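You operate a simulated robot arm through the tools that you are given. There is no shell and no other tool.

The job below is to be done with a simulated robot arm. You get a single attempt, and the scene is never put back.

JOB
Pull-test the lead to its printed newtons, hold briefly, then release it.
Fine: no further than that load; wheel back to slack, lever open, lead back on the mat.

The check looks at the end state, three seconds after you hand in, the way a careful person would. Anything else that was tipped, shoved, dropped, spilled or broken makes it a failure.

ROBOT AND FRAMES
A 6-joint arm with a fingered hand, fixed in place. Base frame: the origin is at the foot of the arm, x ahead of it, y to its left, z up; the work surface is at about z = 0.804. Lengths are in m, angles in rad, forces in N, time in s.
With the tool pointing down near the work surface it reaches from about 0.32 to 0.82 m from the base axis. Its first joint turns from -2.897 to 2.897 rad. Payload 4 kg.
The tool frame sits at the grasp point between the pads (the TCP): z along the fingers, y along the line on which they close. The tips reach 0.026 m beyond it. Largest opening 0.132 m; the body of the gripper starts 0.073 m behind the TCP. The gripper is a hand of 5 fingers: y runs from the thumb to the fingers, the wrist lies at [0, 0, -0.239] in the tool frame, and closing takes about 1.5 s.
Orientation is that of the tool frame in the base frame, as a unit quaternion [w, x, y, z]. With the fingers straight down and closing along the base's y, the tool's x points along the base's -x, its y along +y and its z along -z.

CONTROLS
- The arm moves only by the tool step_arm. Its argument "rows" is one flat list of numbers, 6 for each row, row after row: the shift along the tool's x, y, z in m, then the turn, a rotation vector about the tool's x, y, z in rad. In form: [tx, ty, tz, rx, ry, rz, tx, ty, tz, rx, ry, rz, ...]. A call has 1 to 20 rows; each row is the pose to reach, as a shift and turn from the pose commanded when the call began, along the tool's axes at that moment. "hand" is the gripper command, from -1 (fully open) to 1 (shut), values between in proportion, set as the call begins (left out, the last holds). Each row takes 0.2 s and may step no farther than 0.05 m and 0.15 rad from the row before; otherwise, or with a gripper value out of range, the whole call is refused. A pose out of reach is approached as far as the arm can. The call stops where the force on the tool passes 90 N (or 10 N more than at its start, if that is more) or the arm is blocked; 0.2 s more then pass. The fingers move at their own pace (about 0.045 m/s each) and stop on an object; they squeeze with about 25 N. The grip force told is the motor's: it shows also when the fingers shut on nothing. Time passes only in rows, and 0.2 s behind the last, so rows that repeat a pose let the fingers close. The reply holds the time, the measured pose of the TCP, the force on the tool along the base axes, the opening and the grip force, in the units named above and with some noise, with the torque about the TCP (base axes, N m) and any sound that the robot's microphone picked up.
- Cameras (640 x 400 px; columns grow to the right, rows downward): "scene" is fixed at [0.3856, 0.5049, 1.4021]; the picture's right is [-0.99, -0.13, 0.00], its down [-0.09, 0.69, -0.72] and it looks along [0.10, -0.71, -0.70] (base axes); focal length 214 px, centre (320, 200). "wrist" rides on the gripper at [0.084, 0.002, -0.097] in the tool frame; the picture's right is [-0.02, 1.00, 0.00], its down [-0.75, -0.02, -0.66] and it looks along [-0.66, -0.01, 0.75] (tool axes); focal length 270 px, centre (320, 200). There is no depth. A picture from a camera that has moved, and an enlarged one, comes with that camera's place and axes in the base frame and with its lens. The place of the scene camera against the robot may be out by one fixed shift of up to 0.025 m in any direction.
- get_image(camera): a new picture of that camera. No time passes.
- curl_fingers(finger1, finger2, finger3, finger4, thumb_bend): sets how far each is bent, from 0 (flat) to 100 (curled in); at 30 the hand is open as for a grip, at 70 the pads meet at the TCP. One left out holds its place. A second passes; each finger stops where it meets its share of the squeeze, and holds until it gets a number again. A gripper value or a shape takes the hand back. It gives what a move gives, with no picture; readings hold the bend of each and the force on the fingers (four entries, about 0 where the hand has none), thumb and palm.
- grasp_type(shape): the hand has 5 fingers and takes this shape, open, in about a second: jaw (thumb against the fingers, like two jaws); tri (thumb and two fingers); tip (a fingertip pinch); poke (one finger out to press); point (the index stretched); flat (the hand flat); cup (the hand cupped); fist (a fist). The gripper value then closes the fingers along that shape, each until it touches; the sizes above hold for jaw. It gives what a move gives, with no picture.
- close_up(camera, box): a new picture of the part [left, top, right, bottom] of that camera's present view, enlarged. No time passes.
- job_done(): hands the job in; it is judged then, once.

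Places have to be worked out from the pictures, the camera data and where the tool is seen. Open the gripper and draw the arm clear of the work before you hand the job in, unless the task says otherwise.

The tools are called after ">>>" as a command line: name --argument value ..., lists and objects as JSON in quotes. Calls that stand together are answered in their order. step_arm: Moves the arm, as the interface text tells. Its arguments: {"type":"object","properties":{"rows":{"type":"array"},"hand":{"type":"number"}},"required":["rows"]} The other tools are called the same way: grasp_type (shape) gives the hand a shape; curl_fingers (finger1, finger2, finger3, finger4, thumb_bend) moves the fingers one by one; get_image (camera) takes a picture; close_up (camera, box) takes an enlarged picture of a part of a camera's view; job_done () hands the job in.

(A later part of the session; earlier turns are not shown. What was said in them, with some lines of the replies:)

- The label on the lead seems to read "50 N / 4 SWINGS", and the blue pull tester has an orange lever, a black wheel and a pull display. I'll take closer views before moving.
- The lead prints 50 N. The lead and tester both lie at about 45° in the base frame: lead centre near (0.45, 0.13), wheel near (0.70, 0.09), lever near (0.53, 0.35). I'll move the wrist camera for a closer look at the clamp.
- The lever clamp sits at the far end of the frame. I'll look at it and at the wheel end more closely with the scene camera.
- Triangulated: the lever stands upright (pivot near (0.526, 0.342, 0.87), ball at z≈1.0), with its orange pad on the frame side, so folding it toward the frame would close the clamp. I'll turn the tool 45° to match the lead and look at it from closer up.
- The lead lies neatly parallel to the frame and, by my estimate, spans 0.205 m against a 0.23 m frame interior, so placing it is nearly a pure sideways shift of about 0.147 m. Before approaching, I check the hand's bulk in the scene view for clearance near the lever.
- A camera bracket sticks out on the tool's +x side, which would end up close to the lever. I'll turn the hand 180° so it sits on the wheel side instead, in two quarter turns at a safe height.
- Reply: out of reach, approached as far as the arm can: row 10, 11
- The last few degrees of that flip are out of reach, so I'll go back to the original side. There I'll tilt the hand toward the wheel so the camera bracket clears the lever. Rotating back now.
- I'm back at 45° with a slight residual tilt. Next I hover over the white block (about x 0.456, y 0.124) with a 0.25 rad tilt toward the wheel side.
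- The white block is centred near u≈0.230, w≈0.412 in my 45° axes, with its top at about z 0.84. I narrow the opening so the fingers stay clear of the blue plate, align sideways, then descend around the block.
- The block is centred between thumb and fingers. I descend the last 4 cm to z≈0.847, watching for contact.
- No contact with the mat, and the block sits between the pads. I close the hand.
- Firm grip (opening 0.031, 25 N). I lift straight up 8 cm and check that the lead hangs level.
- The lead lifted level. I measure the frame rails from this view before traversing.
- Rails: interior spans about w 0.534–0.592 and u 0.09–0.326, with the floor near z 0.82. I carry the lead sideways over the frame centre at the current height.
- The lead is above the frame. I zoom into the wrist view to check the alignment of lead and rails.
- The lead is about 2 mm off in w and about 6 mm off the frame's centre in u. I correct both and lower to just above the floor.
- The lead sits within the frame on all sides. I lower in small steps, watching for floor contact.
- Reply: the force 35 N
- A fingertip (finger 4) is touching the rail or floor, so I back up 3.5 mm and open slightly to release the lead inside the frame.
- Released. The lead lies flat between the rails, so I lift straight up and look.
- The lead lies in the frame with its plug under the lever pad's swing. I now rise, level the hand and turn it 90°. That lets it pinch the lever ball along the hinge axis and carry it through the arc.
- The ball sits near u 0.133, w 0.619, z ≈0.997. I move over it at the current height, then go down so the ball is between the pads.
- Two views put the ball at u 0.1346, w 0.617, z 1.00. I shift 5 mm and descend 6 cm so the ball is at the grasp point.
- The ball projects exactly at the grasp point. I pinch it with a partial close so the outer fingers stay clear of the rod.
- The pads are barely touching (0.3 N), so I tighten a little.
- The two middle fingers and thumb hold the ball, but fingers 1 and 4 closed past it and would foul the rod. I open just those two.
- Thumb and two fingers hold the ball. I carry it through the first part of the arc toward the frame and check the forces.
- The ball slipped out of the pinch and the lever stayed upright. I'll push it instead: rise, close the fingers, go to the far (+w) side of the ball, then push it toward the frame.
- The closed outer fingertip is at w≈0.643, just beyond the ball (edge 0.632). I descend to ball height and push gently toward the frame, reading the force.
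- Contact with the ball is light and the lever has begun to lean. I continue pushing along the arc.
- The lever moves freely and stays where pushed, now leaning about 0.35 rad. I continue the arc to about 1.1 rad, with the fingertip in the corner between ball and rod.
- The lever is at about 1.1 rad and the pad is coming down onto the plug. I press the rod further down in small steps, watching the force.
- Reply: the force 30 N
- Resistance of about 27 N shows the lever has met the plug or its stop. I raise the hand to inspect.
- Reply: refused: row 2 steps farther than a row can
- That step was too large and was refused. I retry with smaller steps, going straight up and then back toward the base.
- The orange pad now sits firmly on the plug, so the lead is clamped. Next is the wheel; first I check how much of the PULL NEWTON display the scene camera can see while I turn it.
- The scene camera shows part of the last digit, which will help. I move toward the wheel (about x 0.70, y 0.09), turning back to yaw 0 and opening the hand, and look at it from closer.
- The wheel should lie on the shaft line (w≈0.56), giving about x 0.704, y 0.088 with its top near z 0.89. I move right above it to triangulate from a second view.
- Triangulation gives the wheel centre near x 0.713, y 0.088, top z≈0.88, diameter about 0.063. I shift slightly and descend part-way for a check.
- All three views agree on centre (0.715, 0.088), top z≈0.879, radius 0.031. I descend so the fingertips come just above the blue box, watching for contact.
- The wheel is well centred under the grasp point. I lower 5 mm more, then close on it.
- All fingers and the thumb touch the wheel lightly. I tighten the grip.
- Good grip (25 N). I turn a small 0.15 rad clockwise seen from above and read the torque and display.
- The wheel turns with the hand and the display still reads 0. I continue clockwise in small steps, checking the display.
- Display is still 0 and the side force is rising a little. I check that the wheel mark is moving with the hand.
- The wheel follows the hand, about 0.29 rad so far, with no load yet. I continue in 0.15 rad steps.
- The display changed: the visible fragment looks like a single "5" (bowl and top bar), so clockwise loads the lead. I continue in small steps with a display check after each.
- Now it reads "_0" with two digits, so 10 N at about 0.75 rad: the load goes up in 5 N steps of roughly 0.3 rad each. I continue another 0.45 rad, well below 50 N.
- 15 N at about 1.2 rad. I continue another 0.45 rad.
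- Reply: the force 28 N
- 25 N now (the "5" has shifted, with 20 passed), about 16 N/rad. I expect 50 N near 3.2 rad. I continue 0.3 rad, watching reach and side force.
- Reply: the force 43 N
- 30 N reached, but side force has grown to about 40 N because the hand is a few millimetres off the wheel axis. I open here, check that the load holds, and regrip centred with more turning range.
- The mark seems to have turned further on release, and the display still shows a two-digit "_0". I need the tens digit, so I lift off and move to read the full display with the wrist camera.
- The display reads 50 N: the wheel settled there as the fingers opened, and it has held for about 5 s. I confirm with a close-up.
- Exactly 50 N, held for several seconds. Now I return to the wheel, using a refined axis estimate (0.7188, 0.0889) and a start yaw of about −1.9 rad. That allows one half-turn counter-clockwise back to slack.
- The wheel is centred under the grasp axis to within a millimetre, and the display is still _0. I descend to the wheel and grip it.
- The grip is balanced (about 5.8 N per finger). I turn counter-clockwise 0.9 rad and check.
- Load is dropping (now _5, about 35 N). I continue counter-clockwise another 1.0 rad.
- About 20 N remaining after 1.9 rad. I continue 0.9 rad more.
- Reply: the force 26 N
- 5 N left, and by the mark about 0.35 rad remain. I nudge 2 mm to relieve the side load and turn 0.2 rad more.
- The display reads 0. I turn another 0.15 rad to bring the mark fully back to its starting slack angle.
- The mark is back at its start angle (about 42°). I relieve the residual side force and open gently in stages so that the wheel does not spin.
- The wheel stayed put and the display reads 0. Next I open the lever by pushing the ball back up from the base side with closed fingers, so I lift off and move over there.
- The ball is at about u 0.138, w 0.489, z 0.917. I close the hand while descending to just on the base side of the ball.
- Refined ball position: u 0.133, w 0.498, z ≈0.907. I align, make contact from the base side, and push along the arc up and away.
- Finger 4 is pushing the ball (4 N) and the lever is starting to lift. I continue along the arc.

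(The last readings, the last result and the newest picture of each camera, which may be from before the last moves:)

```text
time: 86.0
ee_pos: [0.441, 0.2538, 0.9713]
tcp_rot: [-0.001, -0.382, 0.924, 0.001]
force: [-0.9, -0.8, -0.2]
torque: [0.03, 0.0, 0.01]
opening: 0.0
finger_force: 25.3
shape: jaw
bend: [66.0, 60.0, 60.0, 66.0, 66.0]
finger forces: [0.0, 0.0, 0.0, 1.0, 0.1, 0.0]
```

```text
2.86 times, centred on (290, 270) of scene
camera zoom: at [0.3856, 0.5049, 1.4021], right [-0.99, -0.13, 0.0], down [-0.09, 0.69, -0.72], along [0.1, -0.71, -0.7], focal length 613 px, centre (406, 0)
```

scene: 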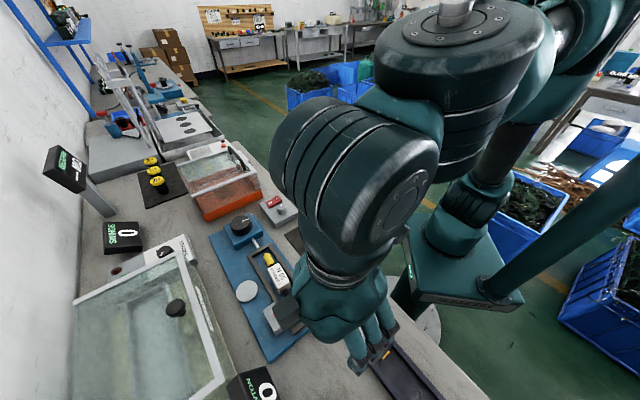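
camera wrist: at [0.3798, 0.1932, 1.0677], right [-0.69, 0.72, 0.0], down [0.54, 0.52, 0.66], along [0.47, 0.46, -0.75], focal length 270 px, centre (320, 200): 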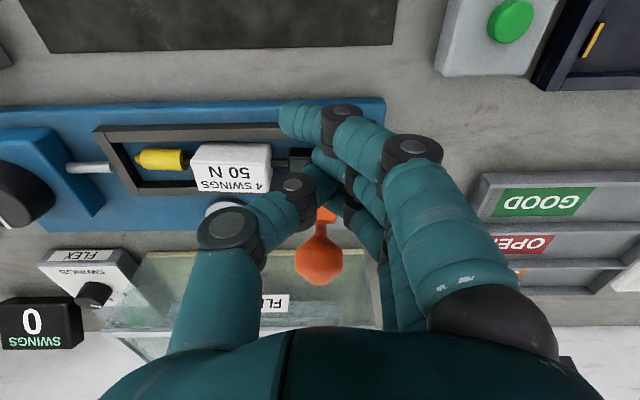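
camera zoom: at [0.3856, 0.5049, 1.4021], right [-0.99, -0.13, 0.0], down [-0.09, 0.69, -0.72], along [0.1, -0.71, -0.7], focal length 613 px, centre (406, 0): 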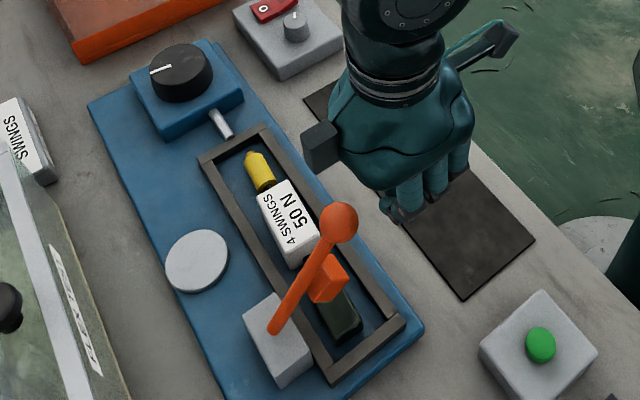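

The lever follows with about 1 N. I continue pushing most of the remaining way.

>>> step_arm --rows '[-0.014, 0, -0.009, 0, 0, 0, -0.028, 0, -0.016, 0, 0, 0, -0.042, 0, -0.022, 0, 0, 0, -0.056, 0, -0.026, 0, 0, 0]'

>>> get_image --camera "wrist"

>>> get_image --camera "scene"

```text
time: 87.0
ee_pos: [0.4813, 0.2889, 0.9961]
tcp_rot: [-0.001, -0.382, 0.924, 0.001]
force: [-0.4, -0.3, -0.6]
torque: [0.02, 0.01, 0.01]
opening: 0.0
finger_force: 25.2
shape: jaw
bend: [66.0, 60.0, 60.0, 66.0, 66.0]
finger forces: [0.1, 0.0, 0.0, 0.1, 0.1, 0.0]
```

```text
taken
camera wrist: at [0.4203, 0.2306, 1.0926], right [-0.69, 0.72, 0.0], down [0.54, 0.52, 0.66], along [0.47, 0.46, -0.75], focal length 270 px, centre (320, 200)
```

wrist: 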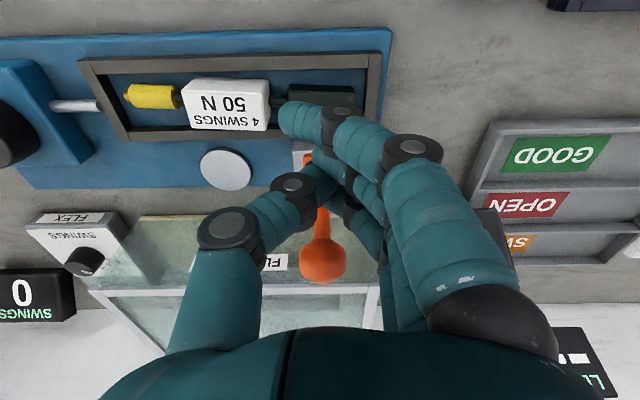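

```text
taken
```

scene: 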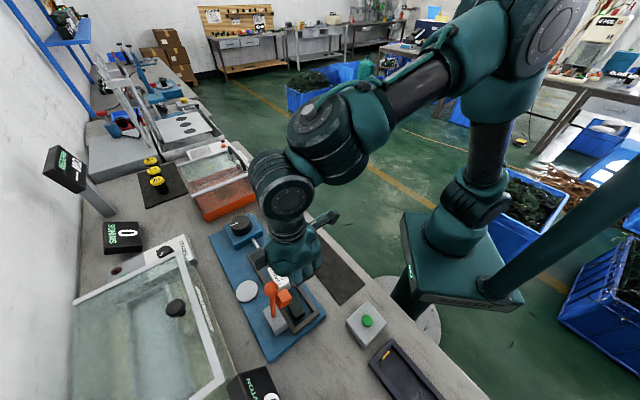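

The lever is nearly upright (ball at scene pixel (270,289) against (262,296) at the start). I push the last 2 cm gently.

>>> step_arm --rows '[-0.008, 0, -0.002, 0, 0, 0, -0.015, 0, -0.003, 0, 0, 0, -0.02, 0, -0.003, 0, 0, 0]'

>>> get_image --camera "scene"

```text
time: 87.8
ee_pos: [0.4941, 0.304, 0.9995]
tcp_rot: [0.001, -0.381, 0.924, 0.001]
force: [0.2, -0.3, 0.0]
torque: [0.05, 0.01, 0.02]
opening: 0.0
finger_force: 25.1
shape: jaw
bend: [66.0, 60.0, 60.0, 66.0, 66.0]
finger forces: [0.1, 0.0, 0.0, 0.0, 0.1, 0.0]
```

```text
taken
```

scene: 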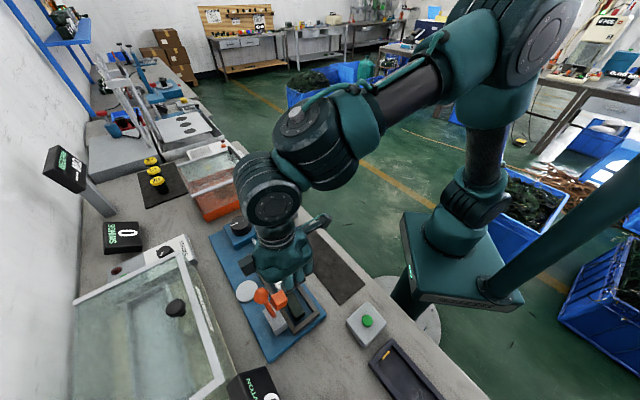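

The lever is back at its original upright position (ball at (262,296)). I back away toward the base, rise, and verify.

>>> step_arm --rows '[0.03, 0, 0, 0, 0, 0, 0.06, 0, -0.03, 0, 0, 0, 0.09, 0, -0.06, 0, 0, 0, 0.12, 0, -0.09, 0, 0, 0]' --hand -0.2

>>> get_image --camera "wrist"

>>> close_up --camera "scene" --box '[200, 200, 340, 340]'

```text
time: 88.8
ee_pos: [0.4111, 0.2188, 1.0886]
tcp_rot: [-0.001, -0.382, 0.924, 0.0]
force: [-0.4, -0.4, -0.5]
torque: [-0.01, 0.04, 0.03]
opening: 0.0794
finger_force: 0.2
shape: jaw
bend: [71.0, 71.0, 71.0, 71.0, 69.0]
finger forces: [0.1, 0.0, 0.0, 0.0, 0.1, 0.1]
```

```text
taken
camera wrist: at [0.3501, 0.1595, 1.1856], right [-0.69, 0.72, 0.0], down [0.55, 0.52, 0.66], along [0.47, 0.46, -0.75], focal length 270 px, centre (320, 200)
```

wrist: 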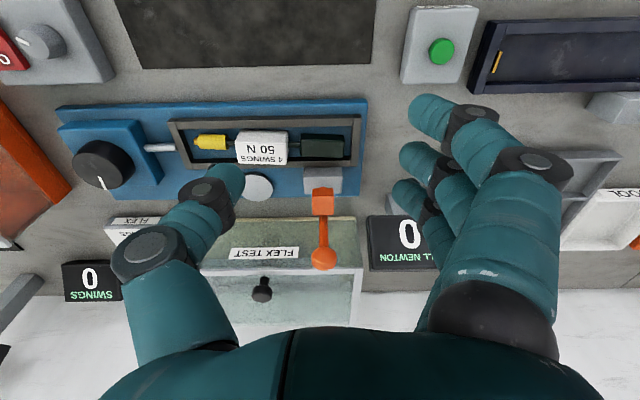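

```text
2.86 times, centred on (270, 270) of scene
camera zoom: at [0.3856, 0.5049, 1.4021], right [-0.99, -0.13, 0.0], down [-0.09, 0.69, -0.72], along [0.1, -0.71, -0.7], focal length 613 px, centre (463, 0)
```

zoom: 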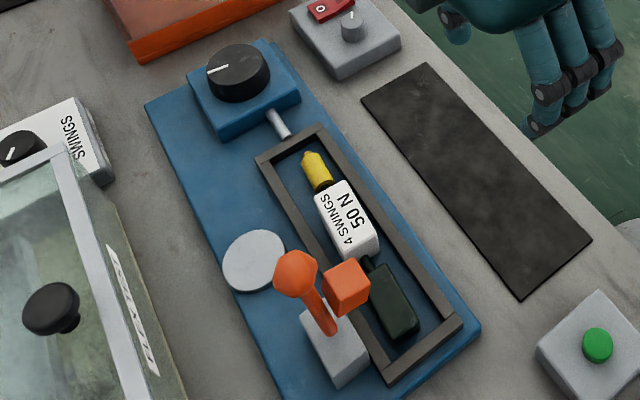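

Wheel at slack, display 0, lever open. Now I go back for the lead: turn to the 45° lead grasp orientation above the frame.

>>> step_arm --rows '[-0.0103, -0.008, 0, 0, 0, 0.1427, -0.0207, -0.016, 0, 0, 0, 0.2855, -0.031, -0.0241, 0, 0, 0, 0.4282, -0.0413, -0.0321, 0, 0, 0, 0.5709, -0.0517, -0.0401, 0, 0, 0, 0.7136, -0.062, -0.0481, 0, 0, 0, 0.8564, -0.0724, -0.0561, 0, 0, 0, 0.9991, -0.0827, -0.0641, 0, 0, 0, 1.1418, -0.093, -0.0722, 0, 0, 0, 1.2845, -0.1034, -0.0802, 0, 0, 0, 1.4273, -0.1137, -0.0882, 0, 0, 0, 1.57]'

>>> step_arm --rows '[0, 0, 0.015, 0, 0.0625, 0, 0, 0, 0.03, 0, 0.125, 0, 0, 0, 0.06, 0, 0.1875, 0, 0, 0, 0.09, 0, 0.25, 0]'

>>> get_image --camera "wrist"

>>> close_up --camera "wrist" --box '[230, 40, 430, 240]'

```text
time: 91.2
ee_pos: [0.5531, 0.2387, 1.0901]
tcp_rot: [-0.001, 0.384, 0.923, 0.0]
force: [0.1, 0.5, -0.2]
torque: [-0.04, 0.02, 0.01]
opening: 0.0794
finger_force: 0.2
shape: jaw
bend: [71.0, 71.0, 71.0, 71.0, 69.0]
finger forces: [0.0, 0.1, 0.0, 0.0, 0.0, 0.0]
```

```text
time: 92.2
ee_pos: [0.5517, 0.2379, 1.0001]
tcp_rot: [-0.116, 0.38, 0.917, 0.047]
force: [0.0, 0.0, 0.3]
torque: [0.05, -0.06, 0.0]
opening: 0.0791
finger_force: 0.1
shape: jaw
bend: [71.0, 71.0, 71.0, 71.0, 69.0]
finger forces: [0.1, 0.0, 0.0, 0.0, 0.1, 0.0]
```

```text
taken
camera wrist: at [0.5124, 0.2796, 1.1134], right [0.72, 0.69, 0.0], down [0.62, -0.64, 0.45], along [0.31, -0.33, -0.89], focal length 270 px, centre (320, 200)
```

wrist: 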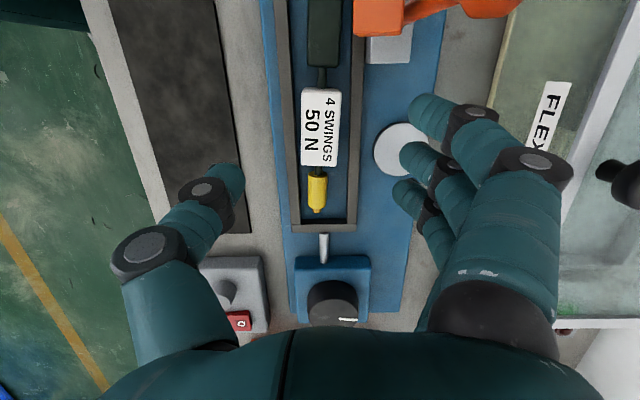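

```text
2.00 times, centred on (330, 140) of wrist
camera zoom: at [0.5124, 0.2796, 1.1134], right [0.72, 0.69, 0.0], down [0.62, -0.64, 0.45], along [0.31, -0.33, -0.89], focal length 541 px, centre (300, 320)
```

zoom: 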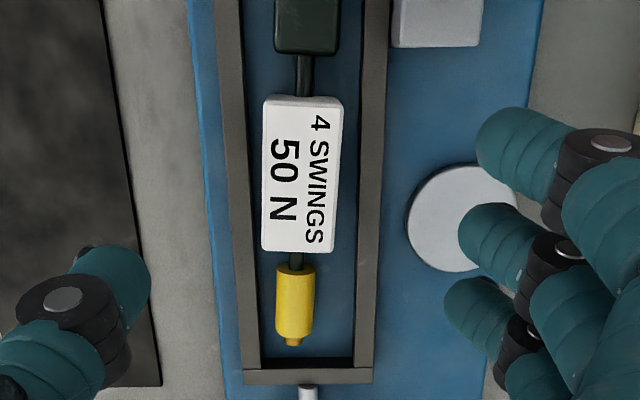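

The lead is slightly rotated (about 3°) but centred near u 0.219, w 0.557. I set the opening to about 0.06, to stay clear of the disc, and descend over the white block.

>>> step_arm --rows '[-0.0099, -0.0005, 0.0388, 0, 0, 0, -0.0198, -0.001, 0.0775, 0, 0, 0, -0.0285, -0.001, 0.1114, 0, 0, 0, -0.0285, -0.001, 0.1114, 0, 0, 0]' --hand 0.1

>>> get_image --camera "wrist"

```text
time: 93.2
ee_pos: [0.5524, 0.2385, 0.8835]
tcp_rot: [-0.115, 0.38, 0.916, 0.048]
force: [0.2, -0.8, -0.2]
torque: [-0.01, -0.01, -0.01]
opening: 0.0603
finger_force: 0.0
shape: jaw
bend: [73.0, 73.0, 73.0, 73.0, 70.0]
finger forces: [0.0, 0.1, 0.0, 0.0, 0.0, 0.0]
```

```text
taken
camera wrist: at [0.5117, 0.2798, 0.9977], right [0.72, 0.69, 0.0], down [0.62, -0.64, 0.45], along [0.31, -0.33, -0.89], focal length 270 px, centre (320, 200)
```

wrist: 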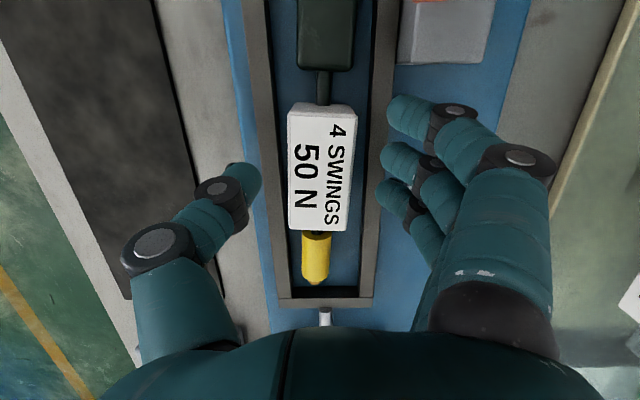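

The block lies between the pads. I descend the last 1.4 cm and close.

>>> step_arm --rows '[-0.0018, 0, 0.007, 0, 0, 0, -0.0036, 0, 0.014, 0, 0, 0]'

>>> step_arm --rows '[0, 0, 0, 0, 0, 0, 0, 0, 0, 0, 0, 0, 0, 0, 0, 0, 0, 0, 0, 0, 0, 0, 0, 0, 0, 0, 0, 0, 0, 0, 0, 0, 0, 0, 0, 0]' --hand 1

>>> get_image --camera "wrist"

```text
time: 93.8
ee_pos: [0.5496, 0.2367, 0.869]
tcp_rot: [-0.116, 0.38, 0.916, 0.048]
force: [0.2, 0.0, 2.5]
torque: [0.03, -0.12, 0.01]
opening: 0.0603
finger_force: 0.3
shape: jaw
bend: [73.0, 73.0, 73.0, 73.0, 70.0]
finger forces: [0.0, 0.0, 0.0, 2.7, 0.1, 0.0]
```

```text
time: 95.2
ee_pos: [0.5506, 0.238, 0.87]
tcp_rot: [-0.116, 0.38, 0.917, 0.047]
force: [-0.5, -0.7, 0.8]
torque: [0.04, -0.01, -0.02]
opening: 0.0312
finger_force: 25.2
shape: jaw
bend: [73.0, 73.0, 73.0, 75.0, 70.0]
finger forces: [7.3, 7.5, 7.8, 0.4, 22.7, 0.0]
```

```text
taken
camera wrist: at [0.511, 0.2787, 0.9842], right [0.72, 0.69, -0.01], down [0.62, -0.64, 0.45], along [0.31, -0.33, -0.89], focal length 270 px, centre (320, 200)
```

wrist: 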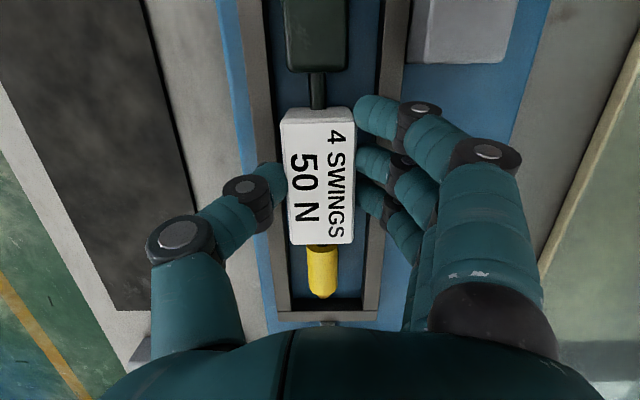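

Gripped (three fingers and thumb), and the lead has straightened. I lift straight up out of the frame.

>>> step_arm --rows '[0.0025, 0, -0.0097, 0, 0, 0, 0.0062, 0, -0.0242, 0, 0, 0, 0.0111, 0, -0.0436, 0, 0, 0, 0.0161, 0, -0.063, 0, 0, 0]'

>>> get_image --camera "wrist"

>>> close_up --camera "scene" --box '[200, 200, 340, 340]'

```text
time: 96.2
ee_pos: [0.5501, 0.2364, 0.9342]
tcp_rot: [-0.116, 0.379, 0.917, 0.048]
force: [0.1, 0.4, -0.3]
torque: [-0.01, -0.01, 0.01]
opening: 0.0307
finger_force: 25.3
shape: jaw
bend: [73.0, 73.0, 73.0, 75.0, 70.0]
finger forces: [7.1, 7.3, 7.9, 0.6, 22.7, 0.0]
```

```text
taken
camera wrist: at [0.5098, 0.2778, 1.0491], right [0.72, 0.69, 0.0], down [0.62, -0.64, 0.45], along [0.31, -0.33, -0.89], focal length 270 px, centre (320, 200)
```

wrist: 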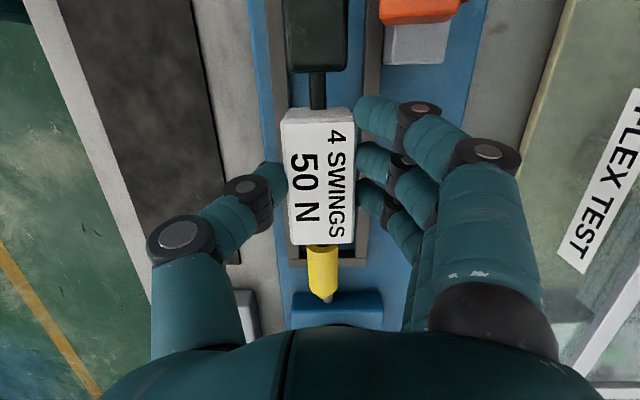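

```text
2.86 times, centred on (270, 270) of scene
camera zoom: at [0.3856, 0.5049, 1.4021], right [-0.99, -0.13, 0.0], down [-0.09, 0.69, -0.72], along [0.1, -0.71, -0.7], focal length 613 px, centre (463, 0)
```

zoom: 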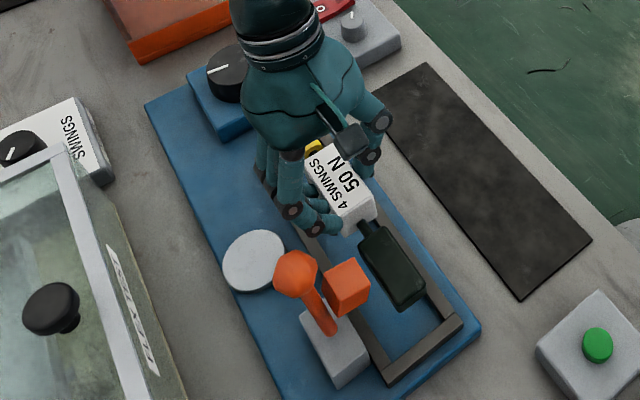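

The lead is out of the frame, and nothing else moved. I carry it back over the mat to its original spot.

>>> step_arm --rows '[-0.002, -0.036, -0.0005, 0, 0, 0, -0.0044, -0.072, -0.0011, 0, 0, 0, -0.0065, -0.108, -0.0016, 0, 0, 0, -0.0087, -0.1445, -0.0022, 0, 0, 0]'

>>> step_arm --rows '[-0.0062, 0, 0.0242, 0, 0, 0, -0.0124, 0, 0.0485, 0, 0, 0, -0.0173, 0, 0.0678, 0, 0, 0]'

>>> get_image --camera "wrist"

>>> close_up --camera "scene" --box '[260, 200, 380, 320]'

```text
time: 97.2
ee_pos: [0.4549, 0.1297, 0.9343]
tcp_rot: [-0.116, 0.38, 0.916, 0.048]
force: [1.0, -1.0, -0.8]
torque: [-0.01, -0.01, -0.04]
opening: 0.0311
finger_force: 25.1
shape: jaw
bend: [73.0, 73.0, 73.0, 75.0, 70.0]
finger forces: [7.1, 7.3, 7.8, 0.8, 22.9, 0.1]
```

```text
time: 98.0
ee_pos: [0.4554, 0.1293, 0.8636]
tcp_rot: [-0.116, 0.379, 0.917, 0.047]
force: [0.3, -0.4, -0.8]
torque: [-0.01, -0.04, 0.0]
opening: 0.0306
finger_force: 24.5
shape: jaw
bend: [73.0, 73.0, 73.0, 75.0, 70.0]
finger forces: [7.1, 7.3, 7.8, 0.8, 22.5, 0.1]
```

```text
taken
camera wrist: at [0.4159, 0.1705, 0.9788], right [0.72, 0.69, -0.01], down [0.62, -0.64, 0.45], along [0.31, -0.33, -0.89], focal length 270 px, centre (320, 200)
```

wrist: 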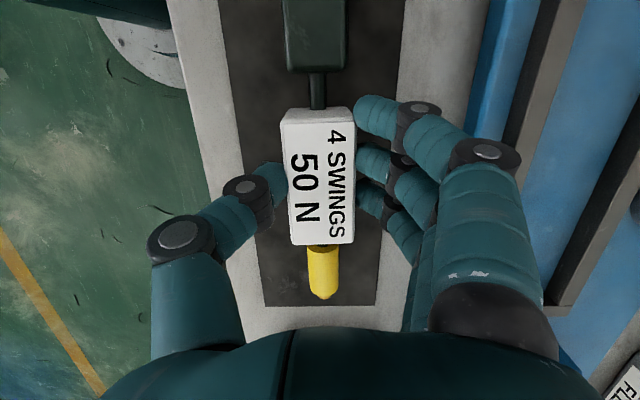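

```text
3.33 times, centred on (320, 260) of scene
camera zoom: at [0.3856, 0.5049, 1.4021], right [-0.99, -0.13, 0.0], down [-0.09, 0.69, -0.72], along [0.1, -0.71, -0.7], focal length 715 px, centre (320, 0)
```

zoom: 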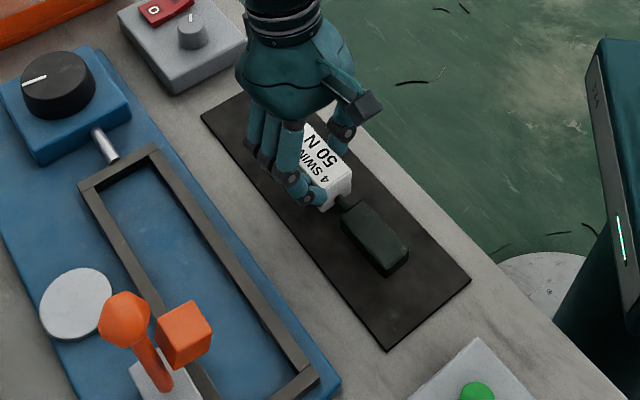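

The lead is centred over the mat. I lower in 2 mm steps until contact.

>>> step_arm --rows '[-0.0005, 0, 0.0019, 0, 0, 0, -0.001, 0, 0.0039, 0, 0, 0]'

>>> step_arm --rows '[-0.0005, 0, 0.0019, 0, 0, 0, -0.0005, 0, 0.0019, 0, 0, 0]'

>>> step_arm --rows '[-0.0005, 0, 0.0019, 0, 0, 0, -0.0005, 0, 0.0019, 0, 0, 0]'

```text
time: 98.6
ee_pos: [0.4566, 0.1285, 0.861]
tcp_rot: [-0.116, 0.381, 0.916, 0.048]
force: [-0.5, 0.5, -0.8]
torque: [-0.03, -0.03, 0.0]
opening: 0.0309
finger_force: 24.8
shape: jaw
bend: [73.0, 73.0, 73.0, 75.0, 70.0]
finger forces: [7.1, 7.3, 7.9, 0.7, 22.6, 0.0]
```

```text
time: 99.2
ee_pos: [0.456, 0.1283, 0.8593]
tcp_rot: [-0.116, 0.38, 0.916, 0.049]
force: [0.2, -0.3, 0.0]
torque: [0.02, -0.01, -0.02]
opening: 0.0309
finger_force: 25.2
shape: jaw
bend: [73.0, 73.0, 73.0, 75.0, 70.0]
finger forces: [7.0, 7.3, 7.8, 0.8, 22.6, 0.0]
```

```text
time: 99.8
ee_pos: [0.4553, 0.1284, 0.8571]
tcp_rot: [-0.116, 0.38, 0.917, 0.048]
force: [0.0, 0.4, -1.0]
torque: [-0.02, -0.03, -0.03]
opening: 0.0307
finger_force: 25.1
shape: jaw
bend: [73.0, 73.0, 73.0, 75.0, 70.0]
finger forces: [7.1, 7.3, 7.9, 0.9, 22.6, 0.0]
```

No contact yet, so I keep lowering in 2 mm steps.

>>> step_arm --rows '[-0.0005, 0, 0.0019, 0, 0, 0, -0.0005, 0, 0.0019, 0, 0, 0]'

>>> step_arm --rows '[-0.0005, 0, 0.0019, 0, 0, 0, -0.0005, 0, 0.0019, 0, 0, 0]'

```text
time: 100.4
ee_pos: [0.4552, 0.1294, 0.8544]
tcp_rot: [-0.116, 0.379, 0.917, 0.048]
force: [-0.3, -0.3, -1.0]
torque: [0.0, 0.01, 0.0]
opening: 0.031
finger_force: 24.7
shape: jaw
bend: [73.0, 73.0, 73.0, 75.0, 70.0]
finger forces: [7.1, 7.3, 7.9, 0.9, 22.6, 0.2]
```

```text
time: 101.0
ee_pos: [0.4559, 0.1289, 0.8543]
tcp_rot: [-0.116, 0.38, 0.916, 0.049]
force: [-2.0, -1.8, 14.6]
torque: [0.12, 0.02, 0.0]
opening: 0.031
finger_force: 24.9
shape: jaw
bend: [73.0, 73.0, 73.0, 75.0, 70.0]
finger forces: [7.6, 8.0, 8.5, 0.7, 27.3, 0.0]
```

Contact (14.6 N). I ease up 1 mm, open, and lift straight up.

>>> step_arm --rows '[0.0002, 0, -0.001, 0, 0, 0, 0.0002, 0, -0.001, 0, 0, 0]'

>>> step_arm --rows '[0, 0, 0, 0, 0, 0, 0, 0, 0, 0, 0, 0, 0, 0, 0, 0, 0, 0, 0, 0, 0, 0, 0, 0, 0, 0, 0, 0, 0, 0]' --hand -0.1

>>> step_arm --rows '[0.0049, 0, -0.0194, 0, 0, 0, 0.0124, 0, -0.0485, 0, 0, 0, 0.0223, 0, -0.0872, 0, 0, 0, 0.0334, 0, -0.131, 0, 0, 0]'

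>>> get_image --camera "wrist"

>>> get_image --camera "scene"

```text
time: 101.6
ee_pos: [0.4551, 0.1291, 0.8533]
tcp_rot: [-0.116, 0.379, 0.917, 0.048]
force: [-0.8, 1.6, 3.6]
torque: [0.07, 0.0, 0.02]
opening: 0.031
finger_force: 25.2
shape: jaw
bend: [73.0, 73.0, 73.0, 75.0, 70.0]
finger forces: [8.1, 8.0, 8.5, 0.9, 24.5, 0.0]
```

```text
time: 102.8
ee_pos: [0.4557, 0.1279, 0.8527]
tcp_rot: [-0.116, 0.379, 0.917, 0.047]
force: [0.7, -0.7, -1.5]
torque: [0.04, 0.05, 0.0]
opening: 0.0713
finger_force: 0.0
shape: jaw
bend: [72.0, 72.0, 72.0, 72.0, 70.0]
finger forces: [0.0, 0.0, 0.1, 0.0, 0.1, 0.0]
```

```text
time: 103.8
ee_pos: [0.4566, 0.1278, 0.9896]
tcp_rot: [-0.115, 0.38, 0.916, 0.048]
force: [0.9, 0.1, 0.2]
torque: [0.01, 0.02, 0.02]
opening: 0.0716
finger_force: 0.1
shape: jaw
bend: [72.0, 72.0, 72.0, 72.0, 70.0]
finger forces: [0.0, 0.0, 0.1, 0.1, 0.0, 0.0]
```

```text
taken
camera wrist: at [0.4168, 0.17, 1.1041], right [0.72, 0.69, -0.01], down [0.62, -0.64, 0.45], along [0.31, -0.33, -0.89], focal length 270 px, centre (320, 200)
```

wrist: 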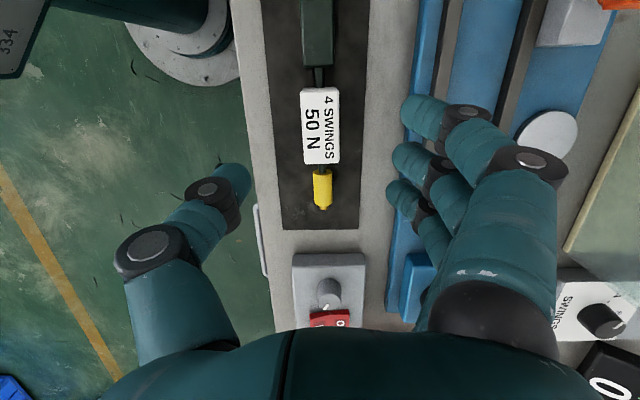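

```text
taken
```

scene: 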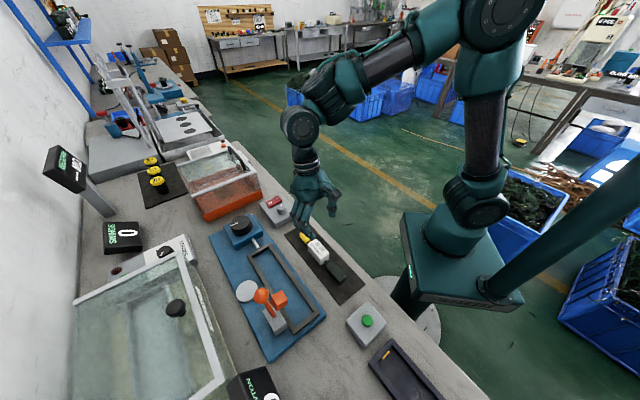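

The lead is back on the mat as before. I open fully and raise the arm clear, then do a final check.

>>> step_arm --rows '[0.0119, 0, -0.0465, 0, -0.0625, 0, 0.0238, 0, -0.088, 0, -0.125, 0, 0.0357, 0, -0.13, 0, -0.1875, 0, 0.0475, 0, -0.17, 0, -0.25, 0, 0.0525, 0, -0.205, 0, -0.25, 0]' --hand -1

>>> step_arm --rows '[0, 0, 0, 0, 0, 0, 0, 0, 0, 0, 0, 0, 0, 0, 0, 0, 0, 0]'

>>> close_up --camera "scene" --box '[180, 190, 400, 400]'

>>> get_image --camera "wrist"

>>> close_up --camera "scene" --box '[215, 350, 295, 400]'

```text
time: 105.0
ee_pos: [0.4566, 0.1277, 1.2009]
tcp_rot: [-0.001, 0.383, 0.924, 0.0]
force: [1.1, 0.4, -0.3]
torque: [0.01, -0.02, 0.0]
opening: 0.1319
finger_force: 0.1
shape: jaw
bend: [30.0, 30.0, 30.0, 30.0, 30.0]
finger forces: [0.1, 0.1, 0.0, 0.0, 0.0, 0.0]
```

```text
time: 105.8
ee_pos: [0.4576, 0.1271, 1.2006]
tcp_rot: [0.0, 0.382, 0.924, 0.0]
force: [-0.3, -0.6, -0.3]
torque: [-0.01, 0.01, 0.02]
opening: 0.1317
finger_force: 0.0
shape: jaw
bend: [30.0, 30.0, 30.0, 30.0, 30.0]
finger forces: [0.1, 0.0, 0.0, 0.1, 0.1, 0.0]
```

```text
1.90 times, centred on (290, 295) of scene
camera zoom: at [0.3856, 0.5049, 1.4021], right [-0.99, -0.13, 0.0], down [-0.09, 0.69, -0.72], along [0.1, -0.71, -0.7], focal length 408 px, centre (377, 19)
```

zoom: 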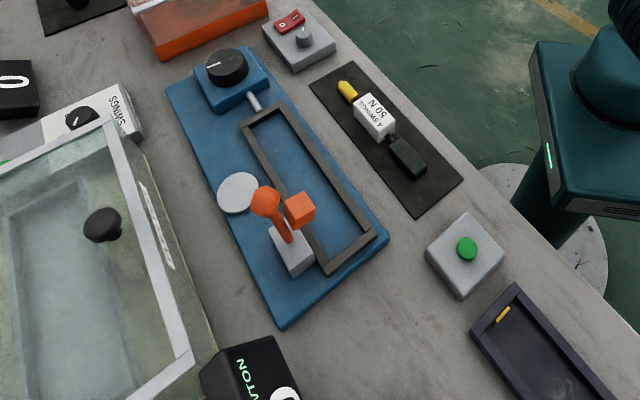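

```text
taken
camera wrist: at [0.3987, 0.1879, 1.2969], right [0.72, 0.69, 0.0], down [0.52, -0.54, 0.66], along [0.45, -0.47, -0.75], focal length 270 px, centre (320, 200)
```

wrist: 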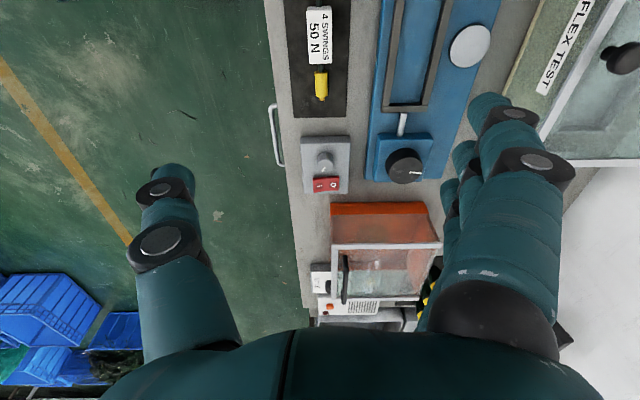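

```text
8.00 times, centred on (255, 375) of scene
camera zoom: at [0.3856, 0.5049, 1.4021], right [-0.99, -0.13, 0.0], down [-0.09, 0.69, -0.72], along [0.1, -0.71, -0.7], focal length 1716 px, centre (840, -1200)
```

zoom: 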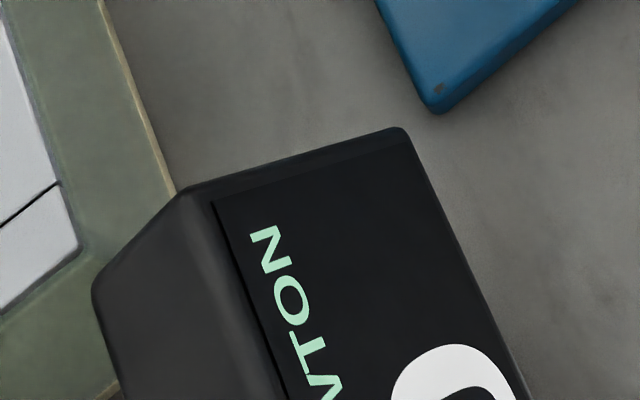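

The lead is on its mat, the lever is upright and open, and the wheel mark is back at its start with the display at 0. The hand is open and clear, and nothing else has moved. The display read exactly 50 N during the hold. The last part of the load came as the wheel turned on its own while the fingers released, so I only saw the settled reading. I hand in now.

>>> job_done

```text
The job is handed in.
```

I pull-tested the lead to its printed 50 N, held it there for more than 10 s, then brought it back to 0. I've handed the job in, but one part of the loading wasn't under my control.

**Uncontrolled step:** I had the load at about 30 N when I opened the fingers to regrip the wheel. The wheel then turned further on its own and settled at 50 N. I didn't see the display while it moved, so I can't rule out a brief reading above 50 N.

**End state in the last pictures:**
- **Wheel:** the mark is back at its starting angle and the display reads 0.
- **Lever:** upright and open, as at the start.
- **Lead:** lying flat on its mat, at about its original place and angle.
- **Everything else:** nothing looks tipped or moved; the hand is open and raised clear.

My first try at closing the lever, by pinching its ball, slipped off without moving it. Pushing it closed worked.
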